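You operate a simulated robot arm through the tools that you are given. There is no shell and no other tool.

Carry out the task below with a simulated two-armed robot. There is one attempt and no reset: what you move stays moved.

Task
Fill the soaking tub to about its line from the tap.
Fine: tap off, spout back over the sink, lid on again.

Only the result counts: the job must be done as asked and must still hold three seconds after the hand-in. Knocking over, shifting, dropping, spilling or breaking anything else fails it. A push-on lid holds only when it is set on centred and level and pressed home; a screw cap is set on level and turned clockwise until tight.

Robot
Two 6-joint arms with two-finger parallel grippers on one trunk, on a base that drives. Base frame: it is fixed to the floor where the robot stands at the start and does not move with it; the origin is under the middle of the robot, x ahead of it, y to its left, z up; the surface under the hand at the start is at about z = 850. Readings come in mm, rad, newtons and seconds.
The left shoulder is at the start at [50, 170, 1110], the right one opposite. Each reaches about 1092 mm from its shoulder. Places, roughly: purple drain knob [500, -400, 900]; soaking tub [700, -200, 900]; tap lever [500, 0, 900]; tap spout [700, 100, 1100]. Payload 1.57 kg a hand.
Tool frame (each hand has its own): the origin (TCP) lies between the finger pads and is the grasp point; the fingertips stand 30 mm ahead of it; z points along the fingers, y is the line along which they close. Largest opening 80 mm; finger width 17, thickness 12; the body of the gripper, 40 by 82 mm, starts 80 mm behind the TCP.
Orientation is that of the tool frame in the base frame, as [roll, pitch, yaw] about the fixed x, y, z axes, in that order (R = Rz(yaw) Ry(pitch) Rx(roll)). With the fingers straight down and closing along the base's y, the tool's x points along the base's -x, its y along +y and its z along -z.

Tools
- The arms move only by the tool play_rows. It takes "left_targets", "right_targets" or both (then of equal length, played together; a hand with none holds still); each is a list of rows, each a list of 3 entries, a list of its own where there are three numbers: the finger opening in cm, from 0 to 8, then the shift along the tool's x, y, z in cm, then the turn, a rotation vector about the tool's x, y, z in rad. In form: [[hand, [dx, dy, dz], [ax, ay, az]], ...]. A call has 1 to 20 rows; each row shifts and turns the commanded pose from where the row before left it, along the tool's axes as they then stand. Each row takes 0.2 s and may step no farther than 50 mm and 0.15 rad from the row before; otherwise, or with a gripper value out of range, the whole call is refused. A pose out of reach is approached as far as the arm can. The call stops where the force on the tool passes 90 N (or 10 N more than at its start, if that is more) or the arm is blocked; 0.2 s more then pass. Each finger travels about 45 mm/s and halts on what it meets, pressing with about 43 N; the grip force reading is that of the motor and also rises with nothing between the fingers. The clock runs only during rows and for 0.2 s after the last one: add rows that do not move to give the fingers time. The reply holds the time, the measured pose of the TCP, the force on the tool along the base axes, the opening and the grip force, in the units named above and with some noise, with the torque about the TCP (base axes, N m) and any sound that the robot's microphone picked up.
- Cameras (640 x 400 px; columns grow to the right, rows downward): "scene" is now at [38.3, 2.9, 1681]; the picture's right is [0.02, -1.00, 0.00], its down [-0.76, -0.01, -0.65] and it looks along [0.65, 0.01, -0.76] (base axes); focal length 289 px, centre (320, 200). "left" rides on the left gripper at [72, 7, -122] in its tool frame; the picture's right is [-0.09, 1.00, 0.00], its down [-0.84, -0.08, -0.54] and it looks along [-0.54, -0.05, 0.84] (tool axes); focal length 238 px, centre (320, 200). "right" rides on the right gripper at [72, -7, -122] in its tool frame; the picture's right is [0.09, 1.00, 0.00], its down [-0.84, 0.08, -0.54] and it looks along [-0.54, 0.05, 0.84] (tool axes); focal length 238 px, centre (320, 200).
- snapshot(camera): a new picture of that camera. It takes no simulated time.
- lift_body(by): slides the trunk up (or, below 0, down) by that many mm; the arms and the scene camera ride with it, the base frame stays. It gives what a move gives, with no picture.
- steer(legs): drives the robot by 1 to 6 legs, each [ahead, left, turn to the left] in mm, mm and rad, along the robot's own axes; the way and the turn of a leg run together, so that a leg with both is an arc; at most 1500 mm and 3.142 rad a leg. The arms and the cameras ride along, it lands a little off, and it stops where it bumps. It gives what a move gives.
- pan_tilt(pan, tilt): turns the head with the scene camera to pan (to the left, within 1.501 rad either way) and tilt (down, from -0.506 to 1.204), counted from straight ahead of the robot. It gives what a move gives.
- pixel_to_xyz(camera, pixels): for up to 12 pixels [column, row] of the newest picture of that camera ("zoom" is the newest enlarged one), the place [x, y, z] in the base frame of the surface seen there, good to about 3 mm. It takes no simulated time.
- zoom(camera, box): a new picture of the part [left, top, right, bottom] of that camera's present view, enlarged. It takes no simulated time.
- job_done(): hands the job in; it is judged then, once.

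Leave the grippers open and the arms clear of the work at the hand-in unless told otherwise.

The tools are called as name(argument=value, ...) on one line, values as JSON. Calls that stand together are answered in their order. play_rows: Moves the arms, as the interface text tells. Its arguments: {"type":"object","properties":{"left_targets":{"type":"array","items":{"type":"array"}},"right_targets":{"type":"array","items":{"type":"array"}}},"required":[]} The other tools are called the same way: lift_body (by) slides the trunk up or down; steer (legs) drives the base; pan_tilt (pan, tilt) turns the head that bears the scene camera; snapshot (camera) takes a picture; pixel_to_xyz (camera, pixels) gives the place of the surface under pixels of a picture; zoom (camera, box) takes an enlarged picture of a part of a camera's view; job_done () hands the job in.

At the start:

```text
t: 0.0
left_tcp_pos: [714.6, 244.5, 999.2]
left_tool_rot: [3.141, 0.001, -3.141]
left_force: [-0.5, -0.6, -0.2]
left_wrist_torque: [0.02, 0.04, 0.01]
left_grip_width: 80.0
left_grip_force: 0.0
right_tcp_pos: [652.9, -326.6, 1000.0]
right_tool_rot: [3.141, 0.0, -3.141]
right_force: [0.7, -0.4, 0.6]
right_wrist_torque: [0.0, 0.01, 0.03]
right_grip_width: 79.8
right_grip_force: 0.1
trunk travel left (down, up): [-725.0, 245.0]
robot x, y, heading: [-0.6, -1.1, 0.004]
head pan, tilt: [0.017, 0.86]
```

scene: 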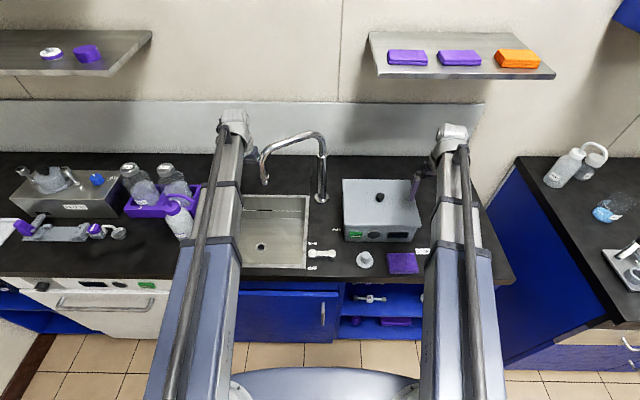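
right: 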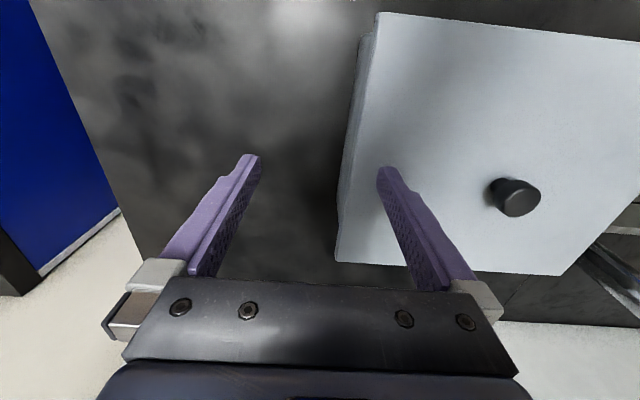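
left: 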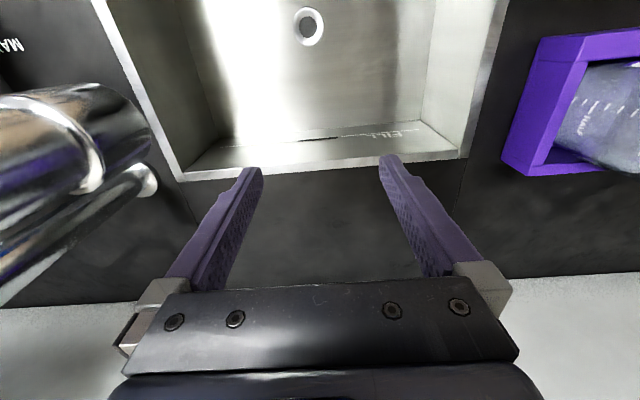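

I see the lidded steel tub right of the sink, the tap between them, a lever on the counter in front of the tap and labels nearby. I'll zoom on the work area first: pixels 220..470, 120..290.

zoom(camera="scene", box=[300, 160, 460, 280])

zoom(camera="scene", box=[220, 120, 380, 280])

```text
3.33 times, centred on (380, 220) of scene
```

zoom: 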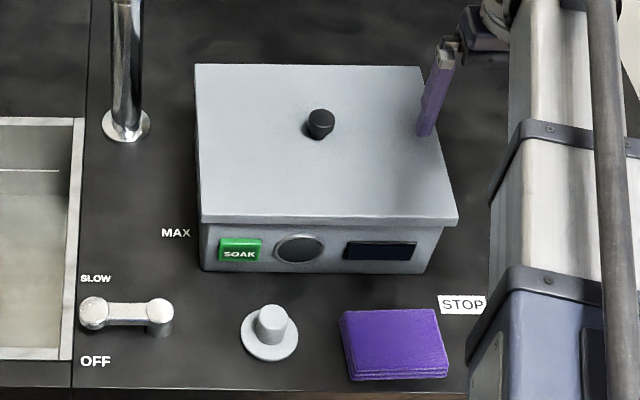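

```text
2.50 times, centred on (300, 200) of scene
```

zoom: 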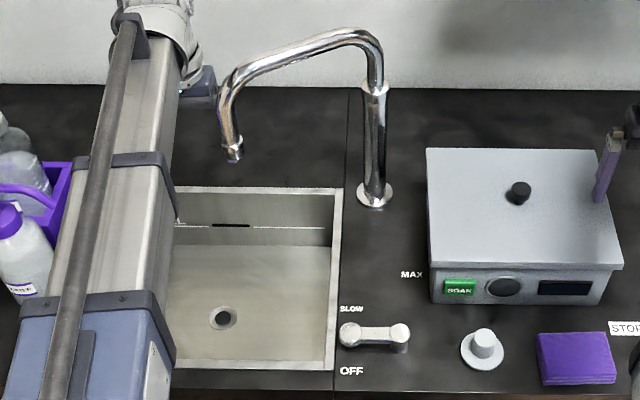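

Labels MAX, SLOW, OFF stand around the small lever, and STOP lies near the purple block. I'll measure these places with pixels from the scene picture.

snapshot(camera="scene")

pixel_to_xyz(camera="scene", pixels=[[324, 253], [340, 253], [365, 257], [402, 262], [423, 251], [337, 229], [313, 243], [313, 267], [380, 197], [265, 183], [321, 198], [260, 246]])

zoom(camera="scene", box=[300, 220, 360, 280])

```text
taken
```

scene: 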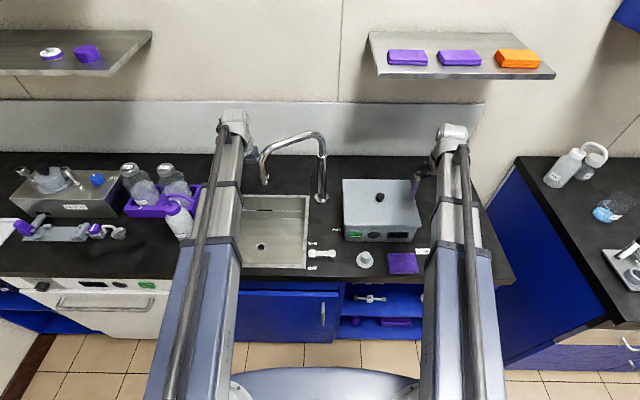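

```text
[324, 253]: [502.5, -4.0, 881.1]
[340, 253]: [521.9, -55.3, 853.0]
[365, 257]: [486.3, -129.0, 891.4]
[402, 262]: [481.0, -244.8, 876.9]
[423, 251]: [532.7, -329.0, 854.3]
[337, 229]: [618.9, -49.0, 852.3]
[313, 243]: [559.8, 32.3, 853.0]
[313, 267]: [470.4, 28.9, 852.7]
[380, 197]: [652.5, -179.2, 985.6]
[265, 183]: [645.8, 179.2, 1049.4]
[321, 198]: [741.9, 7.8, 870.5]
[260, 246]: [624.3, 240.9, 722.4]
```

```text
6.67 times, centred on (330, 250) of scene
```

zoom: 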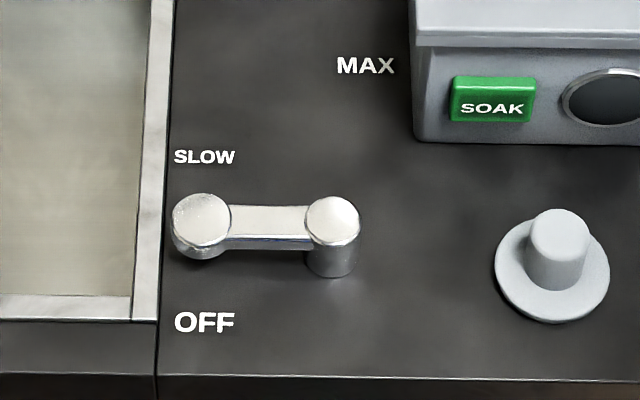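

The lever (tip around y≈+20, pivot around y≈−27) points left, at OFF, and no water is running. The purple drain knob is hidden under the right arm. I'll raise and draw back the right arm so its camera sees the drain knob, the tub and the lid.

play_rows(right_targets=[[8, [0, 0, -5], [0, 0, 0]], [8, [0, 0, -5], [0, 0, 0]], [8, [0, 0, -5], [0, 0, 0]], [8, [0, 0, -5], [0, 0, 0]], [8, [4.5, -1, 0], [0, 0, 0]], [8, [4.5, -1, 0], [0, 0, 0]], [8, [4.5, -1, 0], [0, 0, 0]], [8, [4.5, -1, 0], [0, 0, 0]], [8, [4.5, 0, 0], [0, 0, 0]]])

snapshot(camera="right")

snapshot(camera="scene")

```text
t: 2.0
left_tcp_pos: [714.7, 243.9, 1000.9]
left_tool_rot: [-3.141, 0.0, -3.141]
left_force: [-0.4, -0.5, 0.1]
left_wrist_torque: [-0.02, -0.01, -0.01]
left_grip_width: 80.0
left_grip_force: 0.1
right_tcp_pos: [425.5, -364.6, 1000.1]
right_tool_rot: [-3.141, 0.001, -3.139]
right_force: [0.2, -0.7, 0.5]
right_wrist_torque: [-0.02, -0.01, -0.02]
right_grip_width: 79.9
right_grip_force: 0.1
right hand out of reach, approached as far as the arm can: row 1, 2, 3, 4
trunk travel left (down, up): [-725.0, 245.0]
robot x, y, heading: [-1.1, 3.5, 0.0]
head pan, tilt: [0.017, 0.86]
```

```text
taken
```

right: 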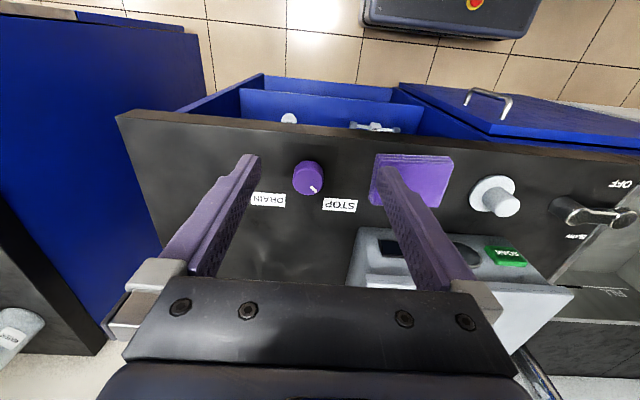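

```text
taken
```

scene: 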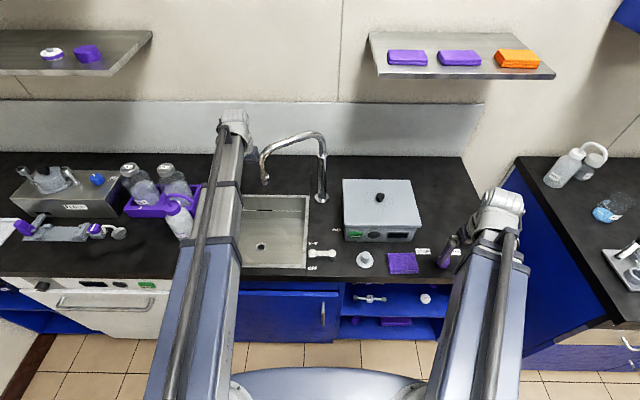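

The right camera (upside down) shows the purple drain knob with labels DRAIN and STOP. I'll zoom on it to read where its pointer stands.

zoom(camera="right", box=[240, 140, 380, 227])

zoom(camera="scene", box=[380, 220, 480, 290])

pixel_to_xyz(camera="right", pixels=[[307, 176], [314, 189], [267, 199], [340, 204], [415, 180], [490, 195]])

```text
4.57 times, centred on (310, 184) of right
```

zoom: 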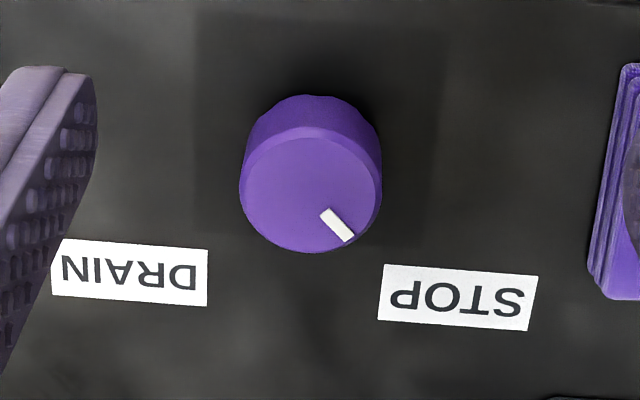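

```text
5.71 times, centred on (430, 255) of scene
```

zoom: 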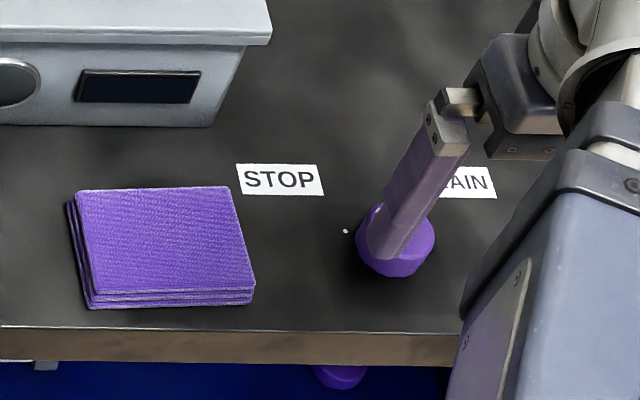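

```text
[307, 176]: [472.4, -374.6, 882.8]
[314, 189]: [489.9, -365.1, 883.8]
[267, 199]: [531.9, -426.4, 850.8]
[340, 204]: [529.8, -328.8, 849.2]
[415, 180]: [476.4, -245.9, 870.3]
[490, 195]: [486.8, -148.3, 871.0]
```

The drain knob's pointer points at STOP, so the drain is shut. Next I measure the lid (corners and knob) and the spout from zoomed scene pictures.

zoom(camera="scene", box=[330, 170, 430, 250])

pixel_to_xyz(camera="scene", pixels=[[343, 180], [411, 181], [420, 226], [346, 224], [380, 197], [380, 193], [375, 203], [370, 190], [390, 210], [360, 215], [462, 160], [478, 220]])

```text
5.00 times, centred on (380, 210) of scene
```

zoom: 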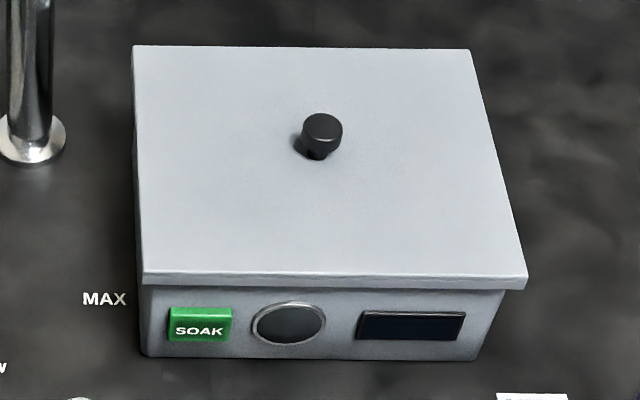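

```text
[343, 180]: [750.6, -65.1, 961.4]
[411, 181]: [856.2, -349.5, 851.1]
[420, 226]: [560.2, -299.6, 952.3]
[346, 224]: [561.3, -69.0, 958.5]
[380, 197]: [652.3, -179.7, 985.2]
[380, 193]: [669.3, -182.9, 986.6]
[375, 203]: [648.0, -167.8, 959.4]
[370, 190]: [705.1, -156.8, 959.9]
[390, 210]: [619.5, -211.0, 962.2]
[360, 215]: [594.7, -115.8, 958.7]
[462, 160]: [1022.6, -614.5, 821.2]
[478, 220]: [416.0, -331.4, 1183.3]
```

The lid top is at z≈960 over about x 555–755, y −62 to −302, with the knob cap near (660, −180, 986). The earlier upward rows were out of reach, so I'll test moving up from here in small steps.

play_rows(right_targets=[[8, [0, 0, -3], [0, 0, 0]], [8, [0, 0, -3], [0, 0, 0]]])

zoom(camera="scene", box=[240, 110, 360, 220])

```text
t: 2.6
left_tcp_pos: [714.4, 243.2, 999.8]
left_tool_rot: [-3.141, 0.001, -3.141]
left_force: [0.3, -0.2, 0.2]
left_wrist_torque: [-0.01, -0.02, 0.0]
left_grip_width: 80.0
left_grip_force: 0.1
right_tcp_pos: [427.0, -365.7, 1000.0]
right_tool_rot: [-3.142, 0.0, 3.141]
right_force: [0.5, -0.5, 1.2]
right_wrist_torque: [-0.03, 0.0, 0.0]
right_grip_width: 80.2
right_grip_force: 0.1
right hand out of reach, approached as far as the arm can: row 1, 2
trunk travel left (down, up): [-725.0, 245.0]
robot x, y, heading: [0.5, 3.3, 0.0]
head pan, tilt: [0.017, 0.86]
```

```text
3.64 times, centred on (300, 165) of scene
```

zoom: 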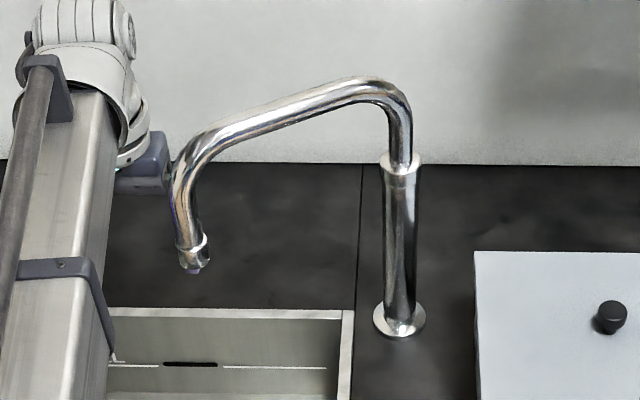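

Straight up is refused at z≈1000 with the trunk as it is, so more height must come from the trunk. I'll measure the spout from this zoom: outlet (193,262), neck bend (180,180), top (350,88), pivot collar (400,165), post foot (400,320).

pixel_to_xyz(camera="zoom", pixels=[[193, 262], [190, 240], [185, 210], [178, 180], [215, 132], [270, 112], [350, 88], [400, 110], [403, 165], [402, 230], [398, 315], [355, 98]])

```text
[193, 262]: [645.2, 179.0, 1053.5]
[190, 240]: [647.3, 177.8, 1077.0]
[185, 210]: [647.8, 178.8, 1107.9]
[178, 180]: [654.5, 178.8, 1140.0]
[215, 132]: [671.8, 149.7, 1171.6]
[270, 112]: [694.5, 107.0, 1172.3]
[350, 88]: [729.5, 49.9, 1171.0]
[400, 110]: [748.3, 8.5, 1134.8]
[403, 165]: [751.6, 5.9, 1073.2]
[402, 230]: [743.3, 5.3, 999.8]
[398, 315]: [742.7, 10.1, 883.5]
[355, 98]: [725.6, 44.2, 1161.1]
```

The spout swivels about roughly (759, 7), arm at z≈1160, outlet at about (657, 176, 1045); swung 120° it comes over the tub at about (664, −165). Both hands are clear above, so I'll raise the trunk 150 mm and look again.

pixel_to_xyz(camera="scene", pixels=[[80, 74], [150, 35], [440, 75], [372, 50], [550, 78], [320, 130]])

lift_body(by=150)

snapshot(camera="scene")

snapshot(camera="left")

snapshot(camera="right")

```text
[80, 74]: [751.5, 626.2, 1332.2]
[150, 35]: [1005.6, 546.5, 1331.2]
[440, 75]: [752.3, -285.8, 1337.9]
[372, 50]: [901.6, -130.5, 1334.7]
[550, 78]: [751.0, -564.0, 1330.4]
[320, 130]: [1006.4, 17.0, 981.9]
```

```text
t: 4.3
left_tcp_pos: [715.4, 243.8, 1150.4]
left_tool_rot: [-3.141, 0.0, 3.14]
left_force: [0.8, -0.3, 0.2]
left_wrist_torque: [0.02, 0.0, -0.01]
left_grip_width: 79.8
left_grip_force: 0.0
right_tcp_pos: [428.0, -365.3, 1149.3]
right_tool_rot: [-3.141, 0.0, -3.141]
right_force: [-0.7, -0.5, 0.1]
right_wrist_torque: [-0.02, 0.01, -0.02]
right_grip_width: 80.1
right_grip_force: 0.1
trunk travel left (down, up): [-875.0, 95.0]
robot x, y, heading: [-1.9, 0.9, 0.0]
head pan, tilt: [0.017, 0.86]
```

```text
taken
```

scene: 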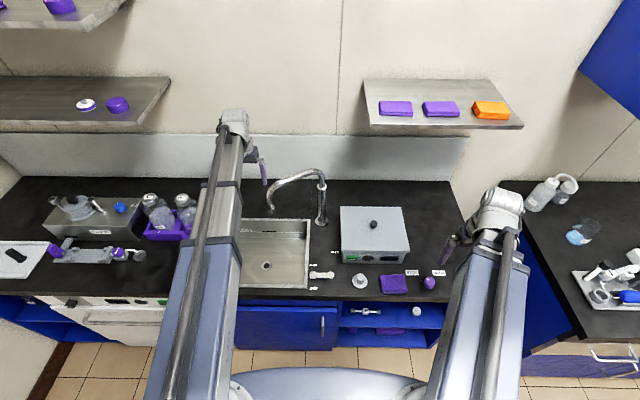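

```text
taken
```

left: 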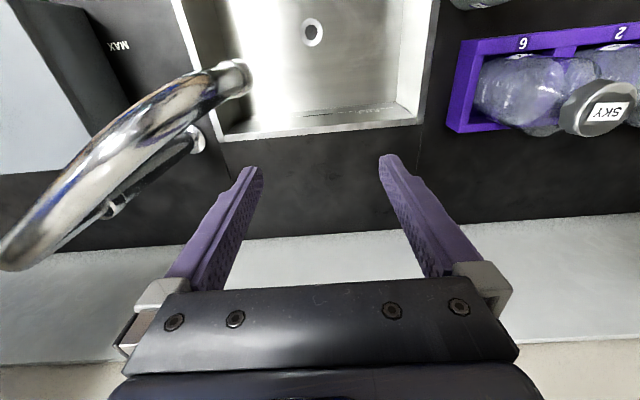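

```text
taken
```

right: 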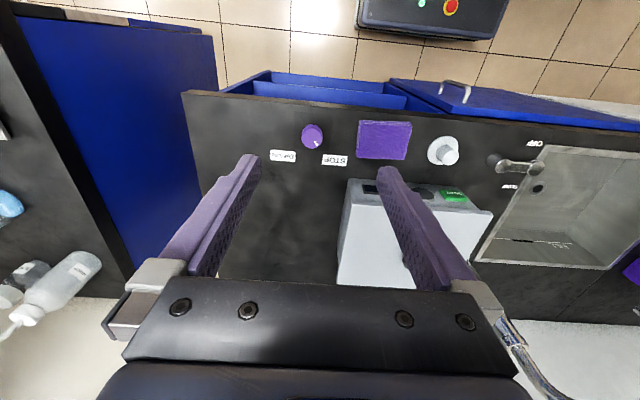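

Hands are now at z≈1150. I'll zoom on the lid knob at (374,224) for an exact place before bringing the right hand over it.

zoom(camera="scene", box=[334, 195, 414, 270])

```text
5.33 times, centred on (374, 232) of scene
```

zoom: 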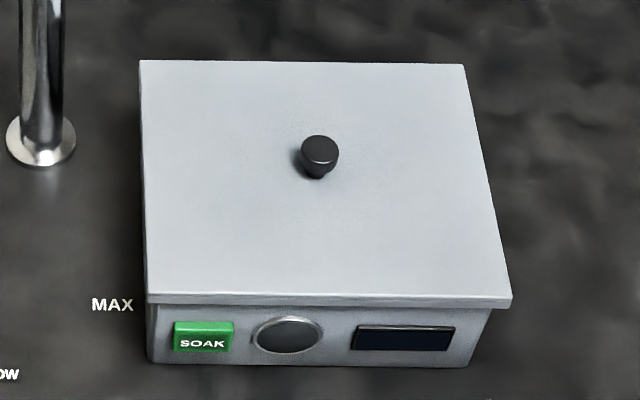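

pixel_to_xyz(camera="zoom", pixels=[[320, 148], [308, 148], [332, 148], [320, 140], [320, 158], [317, 172], [147, 66], [458, 68], [505, 294], [152, 290], [150, 303], [505, 304]])

```text
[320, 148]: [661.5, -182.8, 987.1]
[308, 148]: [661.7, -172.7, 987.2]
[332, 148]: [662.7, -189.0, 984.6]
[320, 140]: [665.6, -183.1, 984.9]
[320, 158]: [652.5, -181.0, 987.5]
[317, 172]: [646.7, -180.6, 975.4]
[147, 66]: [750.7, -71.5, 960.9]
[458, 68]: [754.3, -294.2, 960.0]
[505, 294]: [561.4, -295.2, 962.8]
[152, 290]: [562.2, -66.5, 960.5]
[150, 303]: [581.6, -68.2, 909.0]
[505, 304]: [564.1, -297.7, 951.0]
```

The knob centre is about (660, −181), top z≈986. I'll bring the right hand over it, at z≈1100 first, fingers open and closing along y.

play_rows(right_targets=[[8, [0, 0, 3], [0, 0, 0]], [8, [-3.31, 2.63, 0], [0, 0, 0]], [8, [-3.31, 2.63, 0], [0, 0, 0]], [8, [-3.31, 2.63, 0], [0, 0, 0]], [8, [-3.31, 2.63, 0], [0, 0, 0]], [8, [-3.31, 2.63, 0], [0, 0, 0]], [8, [-3.31, 2.63, 0], [0, 0, 0]], [8, [-3.31, 2.63, 0], [0, 0, 0]], [8, [0, 0, 2.5], [0, 0, 0]]])

snapshot(camera="right")

snapshot(camera="scene")

```text
t: 6.3
left_tcp_pos: [715.6, 243.3, 1150.3]
left_tool_rot: [-3.141, 0.0, 3.14]
left_force: [-0.2, 0.0, -0.7]
left_wrist_torque: [0.03, 0.03, 0.02]
left_grip_width: 80.1
left_grip_force: 0.1
right_tcp_pos: [658.7, -182.7, 1149.9]
right_tool_rot: [3.141, 0.002, 3.141]
right_force: [0.7, 0.4, 0.5]
right_wrist_torque: [0.0, 0.0, 0.02]
right_grip_width: 79.9
right_grip_force: 0.1
right hand out of reach, approached as far as the arm can: row 1, 9
trunk travel left (down, up): [-875.0, 95.0]
robot x, y, heading: [-0.5, -0.5, -0.002]
head pan, tilt: [0.017, 0.86]
```

```text
taken
```

right: 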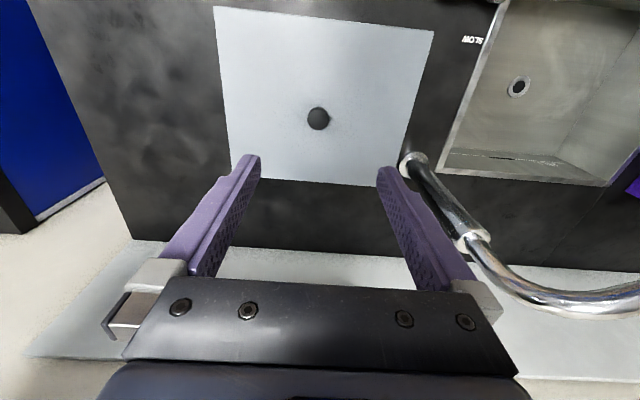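

```text
taken
```

scene: 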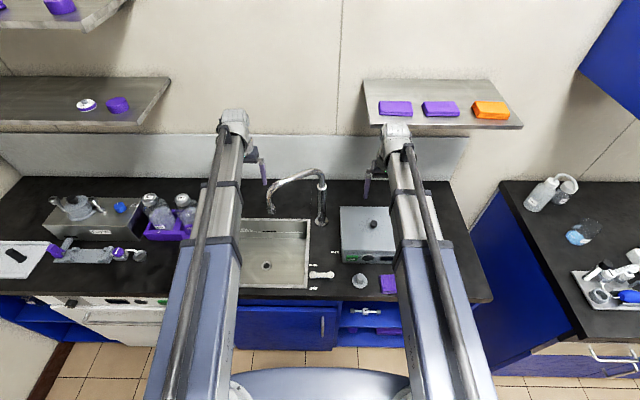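

Both the downward row and the earlier upward rows were refused, while level moves work. I'll test a small vertical step alone on the right hand (5 mm down) to understand the limit.

play_rows(right_targets=[[8, [0, 0, 0.5], [0, 0, 0]], [8, [0, 0, 0.5], [0, 0, 0]]])

play_rows(left_targets=[[8, [0, 0, 0.5], [0, 0, 0]], [8, [0, 0, 0.5], [0, 0, 0]]])

```text
t: 7.0
left_tcp_pos: [714.7, 245.7, 1149.3]
left_tool_rot: [-3.141, 0.001, -3.141]
left_force: [0.7, 0.1, 0.1]
left_wrist_torque: [-0.03, -0.01, -0.03]
left_grip_width: 80.1
left_grip_force: 0.0
right_tcp_pos: [658.7, -181.5, 1149.2]
right_tool_rot: [-3.141, 0.001, -3.141]
right_force: [0.0, 0.6, 0.8]
right_wrist_torque: [0.06, 0.0, 0.01]
right_grip_width: 80.1
right_grip_force: 0.1
right hand out of reach, approached as far as the arm can: row 1, 2
trunk travel left (down, up): [-875.0, 95.0]
robot x, y, heading: [-2.0, -0.8, -0.001]
head pan, tilt: [0.017, 0.86]
```

```text
t: 7.5
left_tcp_pos: [714.3, 244.9, 1150.4]
left_tool_rot: [3.141, 0.001, 3.142]
left_force: [0.0, -0.2, -0.7]
left_wrist_torque: [0.01, 0.0, -0.01]
left_grip_width: 80.2
left_grip_force: 0.0
left hand out of reach, approached as far as the arm can: row 1, 2
right_tcp_pos: [659.1, -181.5, 1149.8]
right_tool_rot: [3.141, -0.001, 3.14]
right_force: [0.5, 0.0, -0.4]
right_wrist_torque: [-0.04, 0.0, -0.01]
right_grip_width: 80.0
right_grip_force: 0.0
trunk travel left (down, up): [-875.0, 95.0]
robot x, y, heading: [1.5, -1.2, -0.004]
head pan, tilt: [0.017, 0.86]
```

Neither hand can move vertically at all with its arm; only level motion works, so height must come from the trunk. I'll test which turns work: a small yaw and small tilts with the left hand in free space, each undone after.

play_rows(left_targets=[[8, [0, 0, 0], [0, 0, 0.1]], [8, [0, 0, 0], [0, 0, -0.1]], [8, [0, 0, 0], [0, 0.05, 0]], [8, [0, 0, 0], [0, -0.05, 0]], [8, [0, 0, 0], [0.05, 0, 0]], [8, [0, 0, 0], [-0.05, 0, 0]]])

```text
t: 8.9
left_tcp_pos: [714.7, 243.5, 1150.8]
left_tool_rot: [3.141, 0.001, -3.14]
left_force: [-0.2, 0.4, -1.2]
left_wrist_torque: [0.01, 0.02, 0.04]
left_grip_width: 80.1
left_grip_force: 0.0
right_tcp_pos: [658.7, -181.0, 1149.9]
right_tool_rot: [-3.14, 0.0, -3.141]
right_force: [0.4, -0.1, -0.7]
right_wrist_torque: [0.03, -0.01, 0.02]
right_grip_width: 80.0
right_grip_force: 0.0
trunk travel left (down, up): [-875.0, 95.0]
robot x, y, heading: [1.9, -0.2, 0.004]
head pan, tilt: [0.017, 0.86]
```

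All turns work, so these arms move level and tilt, while height comes from the trunk. I'll measure the arm's own height (wrist at pixels (395,130), (235,118), forearm (405,190)), the counter's free area right of and behind the tub, and the shelf.

pixel_to_xyz(camera="scene", pixels=[[395, 129], [233, 116], [407, 190], [418, 280], [355, 190], [340, 195], [350, 182], [450, 190], [470, 245], [480, 290], [440, 125], [430, 85]])

zoom(camera="scene", box=[300, 100, 460, 220])

```text
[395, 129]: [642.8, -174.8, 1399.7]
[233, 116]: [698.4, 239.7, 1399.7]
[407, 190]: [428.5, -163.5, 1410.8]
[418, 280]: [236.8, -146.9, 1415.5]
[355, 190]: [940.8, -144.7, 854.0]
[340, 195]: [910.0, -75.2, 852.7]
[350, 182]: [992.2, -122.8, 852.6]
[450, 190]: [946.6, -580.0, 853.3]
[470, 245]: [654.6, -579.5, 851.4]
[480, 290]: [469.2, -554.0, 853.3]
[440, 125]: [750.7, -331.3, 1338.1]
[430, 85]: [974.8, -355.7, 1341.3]
```

```text
3.33 times, centred on (380, 160) of scene
```

zoom: 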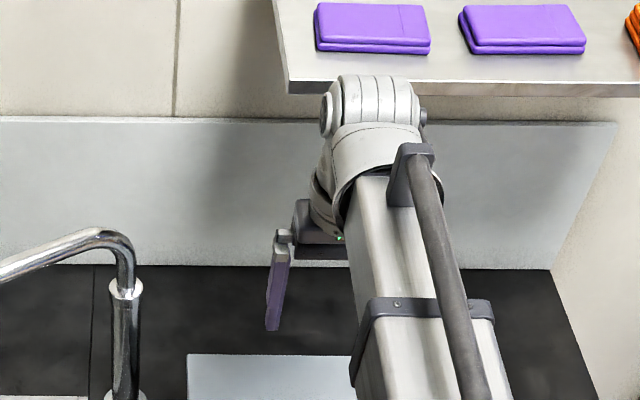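

The counter is free right of the tub out to y≈−580, so the lid can be set down around (690, −445). Wrist tops ride about 250 mm above the TCP and clear the shelf. I'll take a fresh right-camera picture and measure the knob there.

zoom(camera="right", box=[278, 88, 358, 138])

```text
8.00 times, centred on (318, 113) of right
```

zoom: 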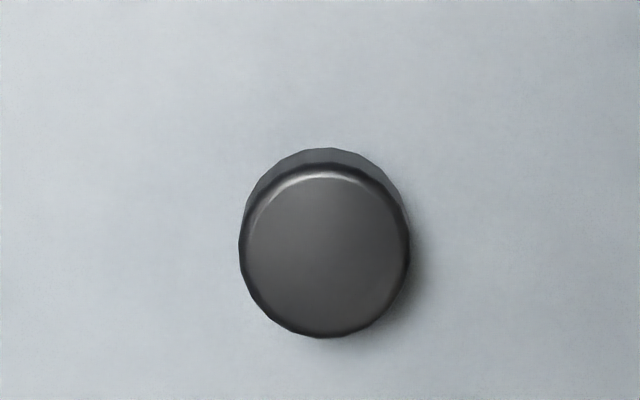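

pixel_to_xyz(camera="zoom", pixels=[[325, 250], [325, 250], [250, 250], [400, 250], [325, 185], [325, 330], [270, 160], [380, 160], [100, 100], [560, 100], [100, 350], [560, 350]])

```text
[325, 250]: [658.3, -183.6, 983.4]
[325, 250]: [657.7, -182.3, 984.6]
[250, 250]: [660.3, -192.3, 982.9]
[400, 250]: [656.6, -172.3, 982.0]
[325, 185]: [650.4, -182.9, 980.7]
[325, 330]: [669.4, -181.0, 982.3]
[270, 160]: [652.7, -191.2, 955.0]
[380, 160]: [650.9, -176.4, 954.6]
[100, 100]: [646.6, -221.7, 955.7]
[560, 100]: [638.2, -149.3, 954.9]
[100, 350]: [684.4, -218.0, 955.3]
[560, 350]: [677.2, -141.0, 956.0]
```

The knob is centred at (659, −182), right under the right hand. I'll first draw the left hand back over the sink (x≈545), clear of the spout, before lowering the trunk.

play_rows(left_targets=[[8, [4.25, 0, 0], [0, 0, 0]], [8, [4.25, 0, 0], [0, 0, 0]], [8, [4.25, 0, 0], [0, 0, 0]], [8, [4.25, 0, 0], [0, 0, 0]]])

lift_body(by=-100)

snapshot(camera="right")

snapshot(camera="scene")

```text
t: 9.9
left_tcp_pos: [543.0, 245.2, 1150.2]
left_tool_rot: [-3.14, 0.0, 3.141]
left_force: [-0.4, -0.1, 0.4]
left_wrist_torque: [0.0, 0.02, 0.01]
left_grip_width: 79.9
left_grip_force: 0.0
right_tcp_pos: [657.6, -182.0, 1149.8]
right_tool_rot: [3.141, 0.001, 3.141]
right_force: [0.5, 0.1, -0.2]
right_wrist_torque: [0.02, -0.01, -0.01]
right_grip_width: 80.3
right_grip_force: 0.0
trunk travel left (down, up): [-875.0, 95.0]
robot x, y, heading: [-0.6, 3.1, -0.0]
head pan, tilt: [0.017, 0.86]
```

```text
t: 11.3
left_tcp_pos: [545.1, 244.8, 1049.0]
left_tool_rot: [-3.141, -0.002, 3.141]
left_force: [-0.5, 0.6, 0.0]
left_wrist_torque: [0.0, 0.02, 0.01]
left_grip_width: 80.0
left_grip_force: 0.0
right_tcp_pos: [657.7, -181.6, 1049.8]
right_tool_rot: [-3.141, 0.001, -3.141]
right_force: [0.3, 0.6, 0.2]
right_wrist_torque: [0.04, -0.01, 0.01]
right_grip_width: 79.9
right_grip_force: 0.0
trunk travel left (down, up): [-775.0, 195.0]
robot x, y, heading: [2.5, 0.5, -0.006]
head pan, tilt: [0.017, 0.86]
```

```text
taken
```

right: 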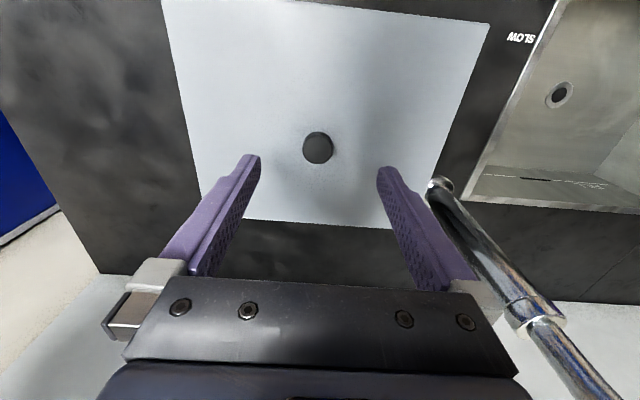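

```text
taken
```

scene: 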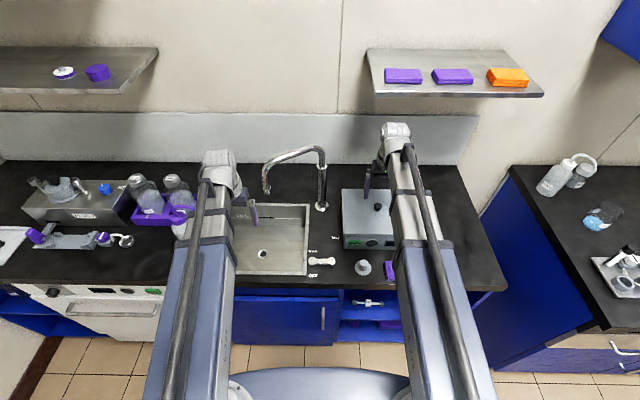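

The knob lies centred between the fingers (318,148). I'll lower the trunk 52 mm so the fingertips end about 6–8 mm above the lid, then look.

lift_body(by=-52)

snapshot(camera="right")

pixel_to_xyz(camera="right", pixels=[[318, 165], [280, 120], [255, 158], [383, 170], [318, 120]])

```text
t: 12.2
left_tcp_pos: [543.8, 245.2, 999.2]
left_tool_rot: [3.141, 0.0, 3.142]
left_force: [-0.2, 0.6, 0.1]
left_wrist_torque: [0.06, 0.0, 0.01]
left_grip_width: 80.2
left_grip_force: 0.0
right_tcp_pos: [658.4, -181.5, 997.5]
right_tool_rot: [-3.141, -0.001, -3.141]
right_force: [-0.8, 0.1, -0.7]
right_wrist_torque: [0.0, -0.01, -0.01]
right_grip_width: 80.0
right_grip_force: 0.0
trunk travel left (down, up): [-723.0, 247.0]
robot x, y, heading: [-2.1, -2.1, -0.002]
head pan, tilt: [0.017, 0.86]
```

```text
taken
```

right: 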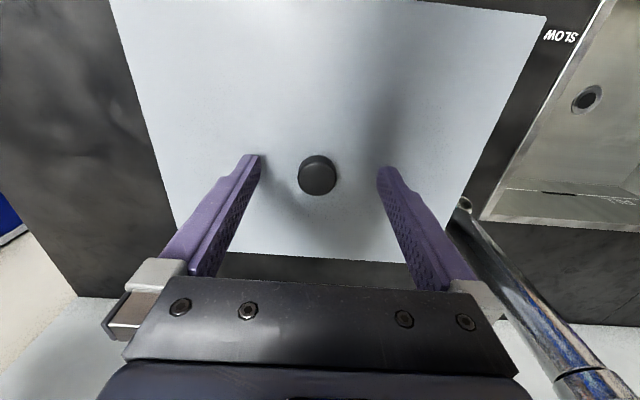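

```text
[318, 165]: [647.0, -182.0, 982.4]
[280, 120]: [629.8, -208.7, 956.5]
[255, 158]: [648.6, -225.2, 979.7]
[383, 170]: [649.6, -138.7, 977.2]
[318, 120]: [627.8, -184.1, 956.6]
```

The fingertips are still a bit high against the cap; the lid surface reads 956. I'll go 4 mm lower, then close on the knob slowly.

lift_body(by=-4)

play_rows(right_targets=[[5, [0, 0, 0], [0, 0, 0]], [4, [0, 0, 0], [0, 0, 0]], [3, [0, 0, 0], [0, 0, 0]], [2, [0, 0, 0], [0, 0, 0]], [1, [0, 0, 0], [0, 0, 0]], [0, [0, 0, 0], [0, 0, 0]], [0, [0, 0, 0], [0, 0, 0]], [0, [0, 0, 0], [0, 0, 0]], [0, [0, 0, 0], [0, 0, 0]], [0, [0, 0, 0], [0, 0, 0]]])

snapshot(camera="right")

```text
t: 12.7
left_tcp_pos: [544.6, 244.8, 993.0]
left_tool_rot: [-3.141, -0.002, 3.141]
left_force: [-0.9, 0.2, -0.3]
left_wrist_torque: [-0.02, 0.0, -0.02]
left_grip_width: 80.0
left_grip_force: 0.1
right_tcp_pos: [658.4, -181.3, 993.1]
right_tool_rot: [3.141, -0.001, -3.141]
right_force: [-0.2, 0.2, -0.7]
right_wrist_torque: [0.0, 0.01, 0.02]
right_grip_width: 80.1
right_grip_force: 0.1
trunk travel left (down, up): [-719.0, 251.0]
robot x, y, heading: [-0.5, 0.3, 0.002]
head pan, tilt: [0.017, 0.86]
```

```text
t: 14.9
left_tcp_pos: [544.8, 244.3, 993.7]
left_tool_rot: [-3.141, 0.0, 3.141]
left_force: [-0.6, 0.2, 0.4]
left_wrist_torque: [-0.01, -0.03, -0.01]
left_grip_width: 80.1
left_grip_force: 0.0
right_tcp_pos: [659.4, -181.7, 993.9]
right_tool_rot: [3.141, 0.0, 3.142]
right_force: [0.7, -3.1, 0.2]
right_wrist_torque: [-0.05, 0.01, -0.02]
right_grip_width: 25.4
right_grip_force: 36.7
trunk travel left (down, up): [-719.0, 251.0]
robot x, y, heading: [0.2, -1.5, -0.003]
head pan, tilt: [0.017, 0.86]
heard: snap
```

```text
taken
```

right: 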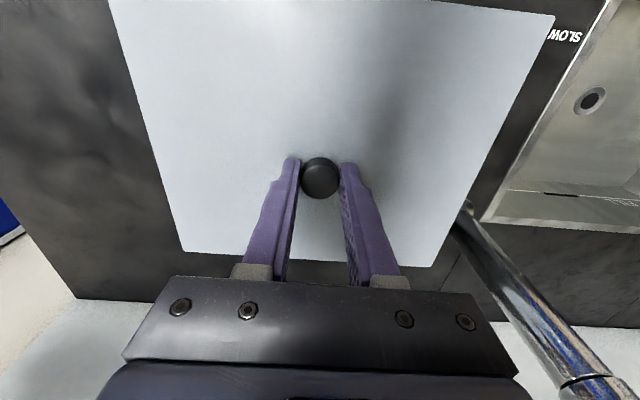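

The fingers hold the cap at 25.4 mm with 37 N, and I heard a snap. I'll lift the trunk 15 mm and read the force.

lift_body(by=15)

snapshot(camera="scene")

zoom(camera="scene", box=[320, 160, 440, 260])

```text
t: 15.6
left_tcp_pos: [545.3, 245.8, 1008.5]
left_tool_rot: [-3.141, 0.0, -3.141]
left_force: [-0.4, 0.5, -0.2]
left_wrist_torque: [0.01, -0.01, 0.01]
left_grip_width: 80.1
left_grip_force: 0.0
right_tcp_pos: [659.0, -182.3, 1008.5]
right_tool_rot: [3.14, 0.001, -3.141]
right_force: [0.0, 0.6, -2.9]
right_wrist_torque: [-0.04, 0.01, 0.0]
right_grip_width: 25.2
right_grip_force: 36.4
trunk travel left (down, up): [-734.0, 236.0]
robot x, y, heading: [1.2, -0.7, -0.004]
head pan, tilt: [0.017, 0.86]
```

```text
taken
```

scene: 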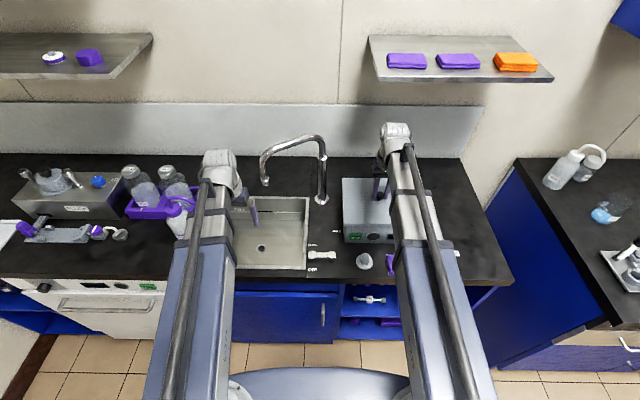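

```text
4.00 times, centred on (380, 210) of scene
```

zoom: 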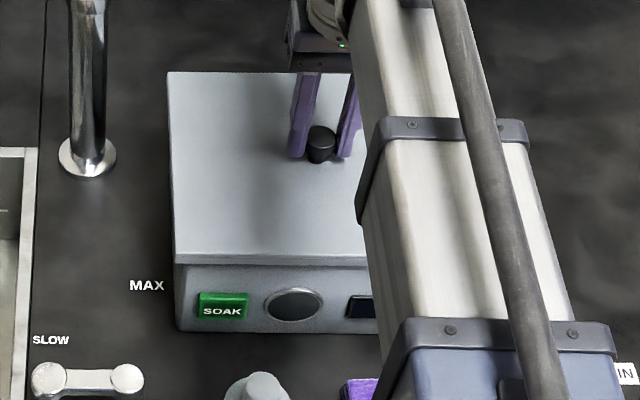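

The force shows about −3 N, a light lid in hand. I'll check the lid's height at zoom pixels (220,150), (200,240) against the tub body.

pixel_to_xyz(camera="zoom", pixels=[[220, 150], [200, 240], [330, 240], [190, 80], [190, 275], [320, 130]])

zoom(camera="right", box=[100, 0, 560, 288])

```text
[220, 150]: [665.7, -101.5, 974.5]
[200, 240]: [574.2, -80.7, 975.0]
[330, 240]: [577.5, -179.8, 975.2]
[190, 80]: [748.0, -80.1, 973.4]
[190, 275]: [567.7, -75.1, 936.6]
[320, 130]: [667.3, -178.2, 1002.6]
```

```text
1.39 times, centred on (330, 144) of right
```

zoom: 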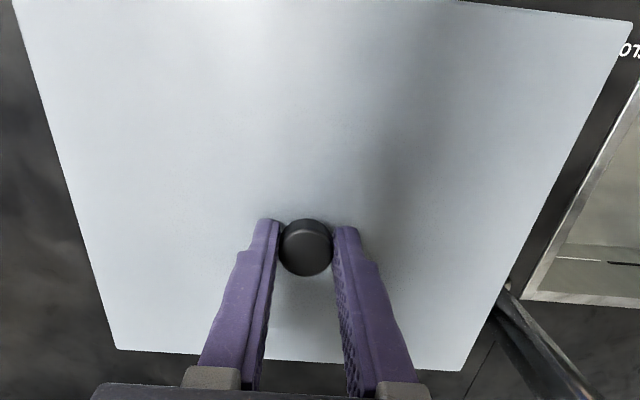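

The lid rose evenly to z≈975 and hangs level. I'll lift 35 mm more.

lift_body(by=35)

snapshot(camera="scene")

zoom(camera="scene", box=[320, 170, 400, 270])

```text
t: 16.4
left_tcp_pos: [544.2, 244.5, 1043.7]
left_tool_rot: [-3.14, 0.0, 3.141]
left_force: [0.3, 0.2, -0.3]
left_wrist_torque: [0.0, 0.01, 0.0]
left_grip_width: 79.9
left_grip_force: 0.1
right_tcp_pos: [658.8, -180.4, 1044.5]
right_tool_rot: [-3.141, 0.0, -3.142]
right_force: [0.3, 0.0, -2.9]
right_wrist_torque: [0.01, -0.02, 0.0]
right_grip_width: 25.1
right_grip_force: 36.7
trunk travel left (down, up): [-769.0, 201.0]
robot x, y, heading: [0.3, 0.5, -0.002]
head pan, tilt: [0.017, 0.86]
```

```text
taken
```

scene: 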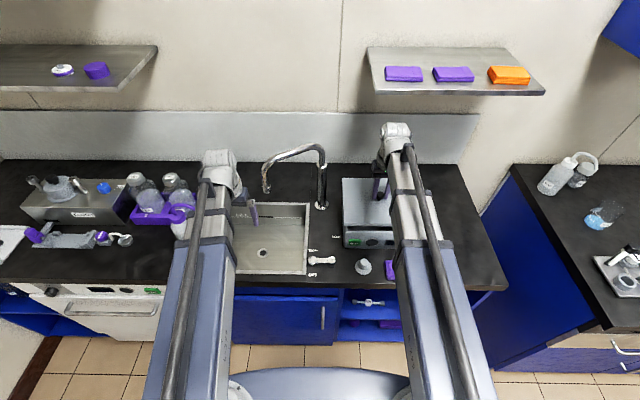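

```text
4.00 times, centred on (360, 220) of scene
```

zoom: 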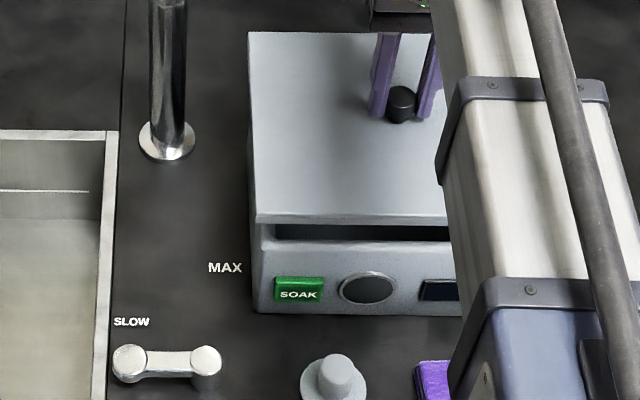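

The lid is free of the tub and clear above the rim. I'll carry it right over the empty counter to about (690, −445).

play_rows(right_targets=[[0, [-0.35, -2.92, 0], [0, 0, 0]], [0, [-0.35, -2.92, 0], [0, 0, 0]], [0, [-0.35, -2.92, 0], [0, 0, 0]], [0, [-0.35, -2.92, 0], [0, 0, 0]], [0, [-0.35, -2.92, 0], [0, 0, 0]], [0, [-0.35, -2.92, 0], [0, 0, 0]], [0, [-0.35, -2.92, 0], [0, 0, 0]], [0, [-0.35, -2.92, 0], [0, 0, 0]], [0, [-0.35, -2.92, 0], [0, 0, 0]]])

snapshot(camera="scene")

snapshot(camera="right")

```text
t: 18.4
left_tcp_pos: [544.9, 245.0, 1044.2]
left_tool_rot: [-3.14, -0.001, 3.14]
left_force: [0.7, 0.4, -0.5]
left_wrist_torque: [0.01, 0.0, 0.02]
left_grip_width: 80.0
left_grip_force: 0.0
right_tcp_pos: [690.8, -445.7, 1044.9]
right_tool_rot: [-3.141, 0.0, 3.14]
right_force: [0.0, -0.8, -3.6]
right_wrist_torque: [0.0, 0.0, -0.03]
right_grip_width: 25.0
right_grip_force: 36.9
trunk travel left (down, up): [-769.0, 201.0]
robot x, y, heading: [2.7, -0.7, 0.002]
head pan, tilt: [0.017, 0.86]
```

```text
taken
```

scene: 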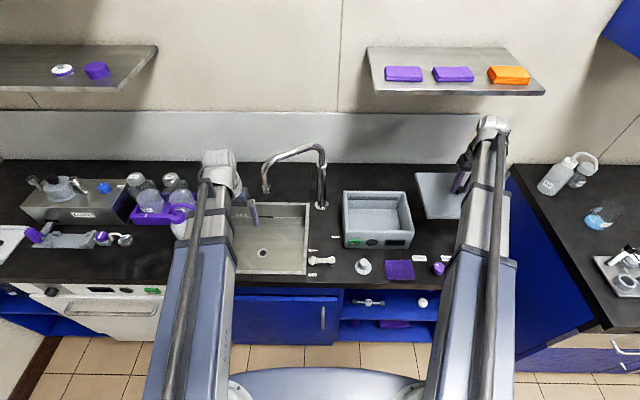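

```text
taken
```

right: 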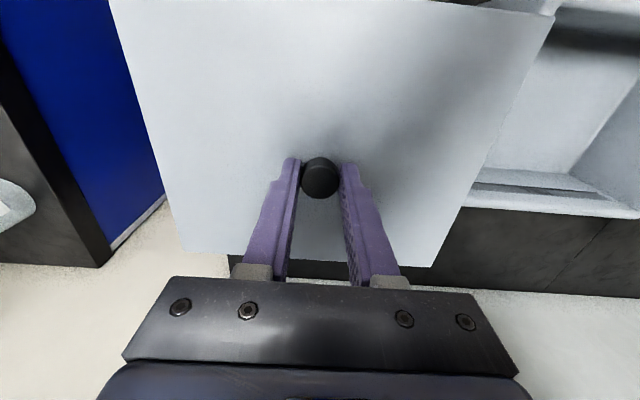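

The tub is open now. I'll zoom in on its inside at (375,220) to find the line and any drain, and measure.

zoom(camera="scene", box=[332, 180, 422, 255])

zoom(camera="right", box=[440, 0, 640, 230])

```text
5.33 times, centred on (377, 218) of scene
```

zoom: 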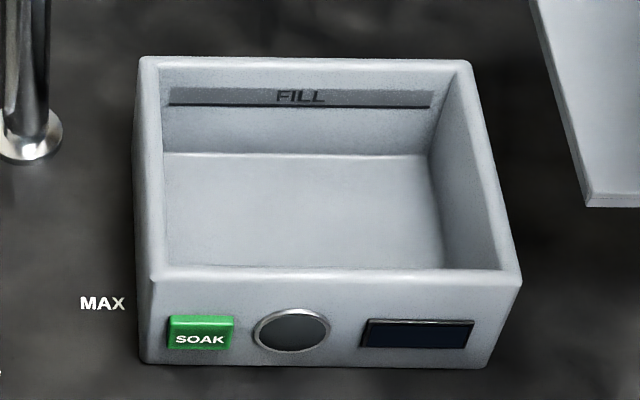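

```text
1.74 times, centred on (540, 115) of right
```

zoom: 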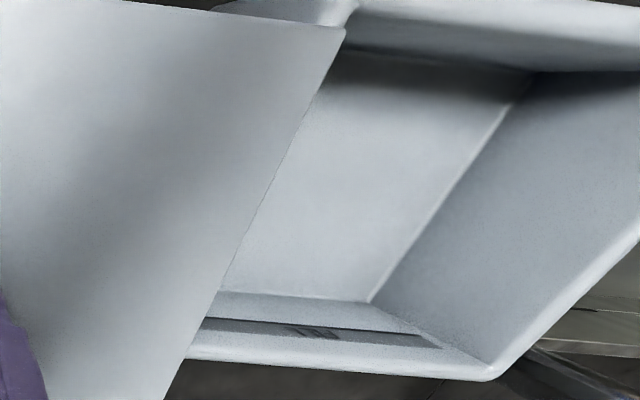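

pixel_to_xyz(camera="zoom", pixels=[[300, 330], [280, 200]])

zoom(camera="scene", box=[332, 180, 422, 255])

pixel_to_xyz(camera="zoom", pixels=[[300, 105], [300, 97], [200, 105], [300, 130], [300, 150], [300, 170], [300, 250], [300, 62], [300, 272], [150, 180], [490, 180], [200, 255]])

```text
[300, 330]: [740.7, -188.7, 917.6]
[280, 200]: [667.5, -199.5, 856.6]
```

```text
5.33 times, centred on (377, 218) of scene
```

zoom: 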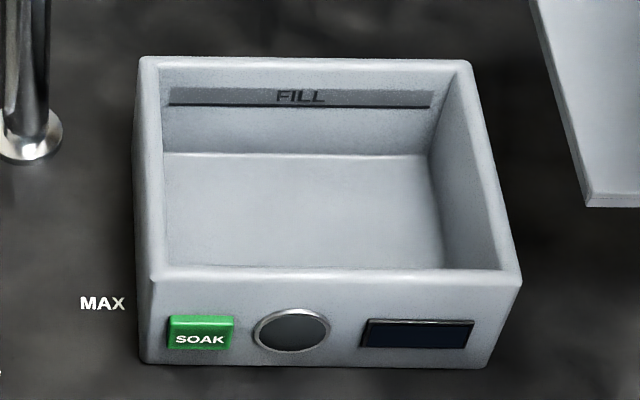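

```text
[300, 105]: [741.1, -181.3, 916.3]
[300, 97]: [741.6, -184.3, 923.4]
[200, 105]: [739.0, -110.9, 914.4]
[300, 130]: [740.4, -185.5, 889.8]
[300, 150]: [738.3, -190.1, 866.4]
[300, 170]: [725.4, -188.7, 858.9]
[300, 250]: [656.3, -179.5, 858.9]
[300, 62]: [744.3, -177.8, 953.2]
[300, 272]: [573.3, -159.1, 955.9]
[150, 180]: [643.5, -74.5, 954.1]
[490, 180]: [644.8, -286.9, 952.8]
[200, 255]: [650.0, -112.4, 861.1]
```

The FILL line is at z≈915 on the tub's back wall; the floor is at 859 and the rim at 954, with no hole open to see. Now I lower the lid over the free counter: trunk down 125 first, left hand hanging over the sink.

lift_body(by=-125)

snapshot(camera="scene")

zoom(camera="scene", box=[400, 130, 520, 250])

```text
t: 19.9
left_tcp_pos: [543.3, 245.0, 918.7]
left_tool_rot: [3.141, 0.001, -3.14]
left_force: [0.9, -1.7, 0.2]
left_wrist_torque: [0.0, 0.02, 0.01]
left_grip_width: 80.0
left_grip_force: 0.0
right_tcp_pos: [690.5, -444.0, 919.0]
right_tool_rot: [3.141, 0.001, -3.14]
right_force: [0.2, 0.4, -2.5]
right_wrist_torque: [0.01, 0.0, 0.0]
right_grip_width: 25.2
right_grip_force: 36.7
trunk travel left (down, up): [-644.0, 326.0]
robot x, y, heading: [2.5, 0.6, 0.001]
head pan, tilt: [0.017, 0.86]
```

```text
taken
```

scene: 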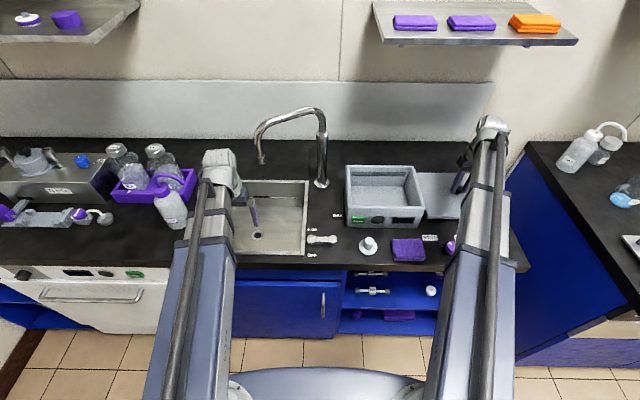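

```text
3.33 times, centred on (460, 190) of scene
```

zoom: 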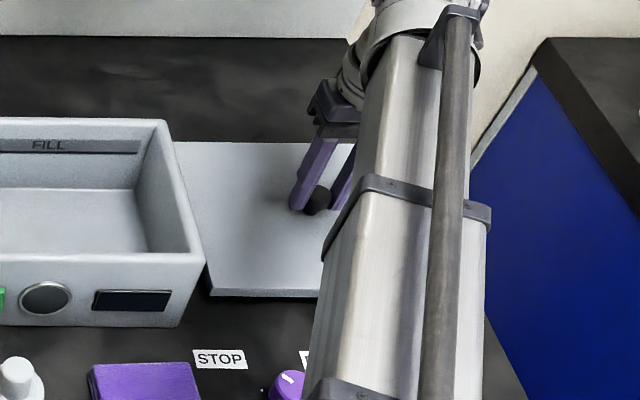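

The lid hangs above the counter clear of the tub. Before lowering more, I'll check how near the left forearm is to the bottles at (160,170)–(185,200).

pixel_to_xyz(camera="scene", pixels=[[172, 208], [162, 182], [183, 222], [155, 150], [190, 185], [205, 240], [195, 225], [215, 200], [440, 205], [425, 185]])

snapshot(camera="left")

```text
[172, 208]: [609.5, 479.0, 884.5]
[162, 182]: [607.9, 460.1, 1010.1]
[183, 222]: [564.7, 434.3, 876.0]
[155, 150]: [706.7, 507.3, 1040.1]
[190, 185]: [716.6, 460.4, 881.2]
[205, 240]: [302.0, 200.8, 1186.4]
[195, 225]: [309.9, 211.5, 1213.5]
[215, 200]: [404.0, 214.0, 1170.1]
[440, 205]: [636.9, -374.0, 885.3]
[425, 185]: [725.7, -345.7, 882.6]
```

```text
taken
```

left: 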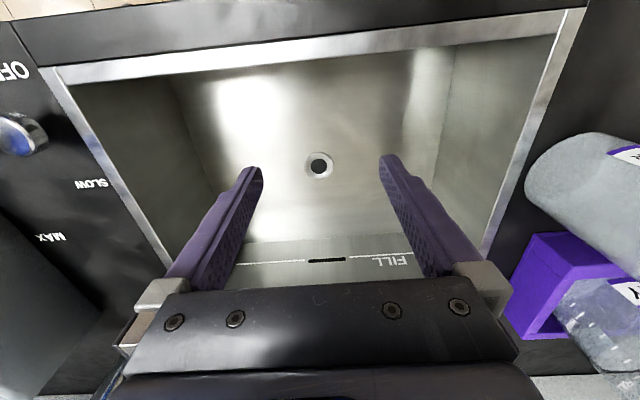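

Bottles are at y≥430, far clear. The lid top reads 884; I'll lower 16 mm, then in small steps until I feel the counter.

lift_body(by=-16)

lift_body(by=-3)

```text
t: 20.5
left_tcp_pos: [544.6, 245.5, 903.5]
left_tool_rot: [3.141, 0.0, 3.141]
left_force: [0.7, 1.1, -0.4]
left_wrist_torque: [0.0, 0.0, 0.01]
left_grip_width: 80.1
left_grip_force: 0.1
right_tcp_pos: [689.9, -443.8, 902.3]
right_tool_rot: [-3.141, -0.001, -3.141]
right_force: [-0.2, -0.3, -2.4]
right_wrist_torque: [-0.01, -0.01, 0.0]
right_grip_width: 25.1
right_grip_force: 36.3
trunk travel left (down, up): [-628.0, 342.0]
robot x, y, heading: [-1.5, 1.6, 0.001]
head pan, tilt: [0.017, 0.86]
```

```text
t: 21.1
left_tcp_pos: [543.6, 247.6, 900.8]
left_tool_rot: [-3.14, -0.002, -3.142]
left_force: [-0.9, -0.2, 0.2]
left_wrist_torque: [0.05, 0.03, 0.0]
left_grip_width: 80.0
left_grip_force: 0.0
right_tcp_pos: [690.9, -443.9, 901.7]
right_tool_rot: [-3.14, 0.004, 3.141]
right_force: [6.0, -2.8, 23.4]
right_wrist_torque: [-0.04, 0.25, -0.01]
right_grip_width: 25.1
right_grip_force: 36.0
trunk travel left (down, up): [-625.0, 345.0]
robot x, y, heading: [0.1, -0.1, 0.002]
head pan, tilt: [0.017, 0.86]
```

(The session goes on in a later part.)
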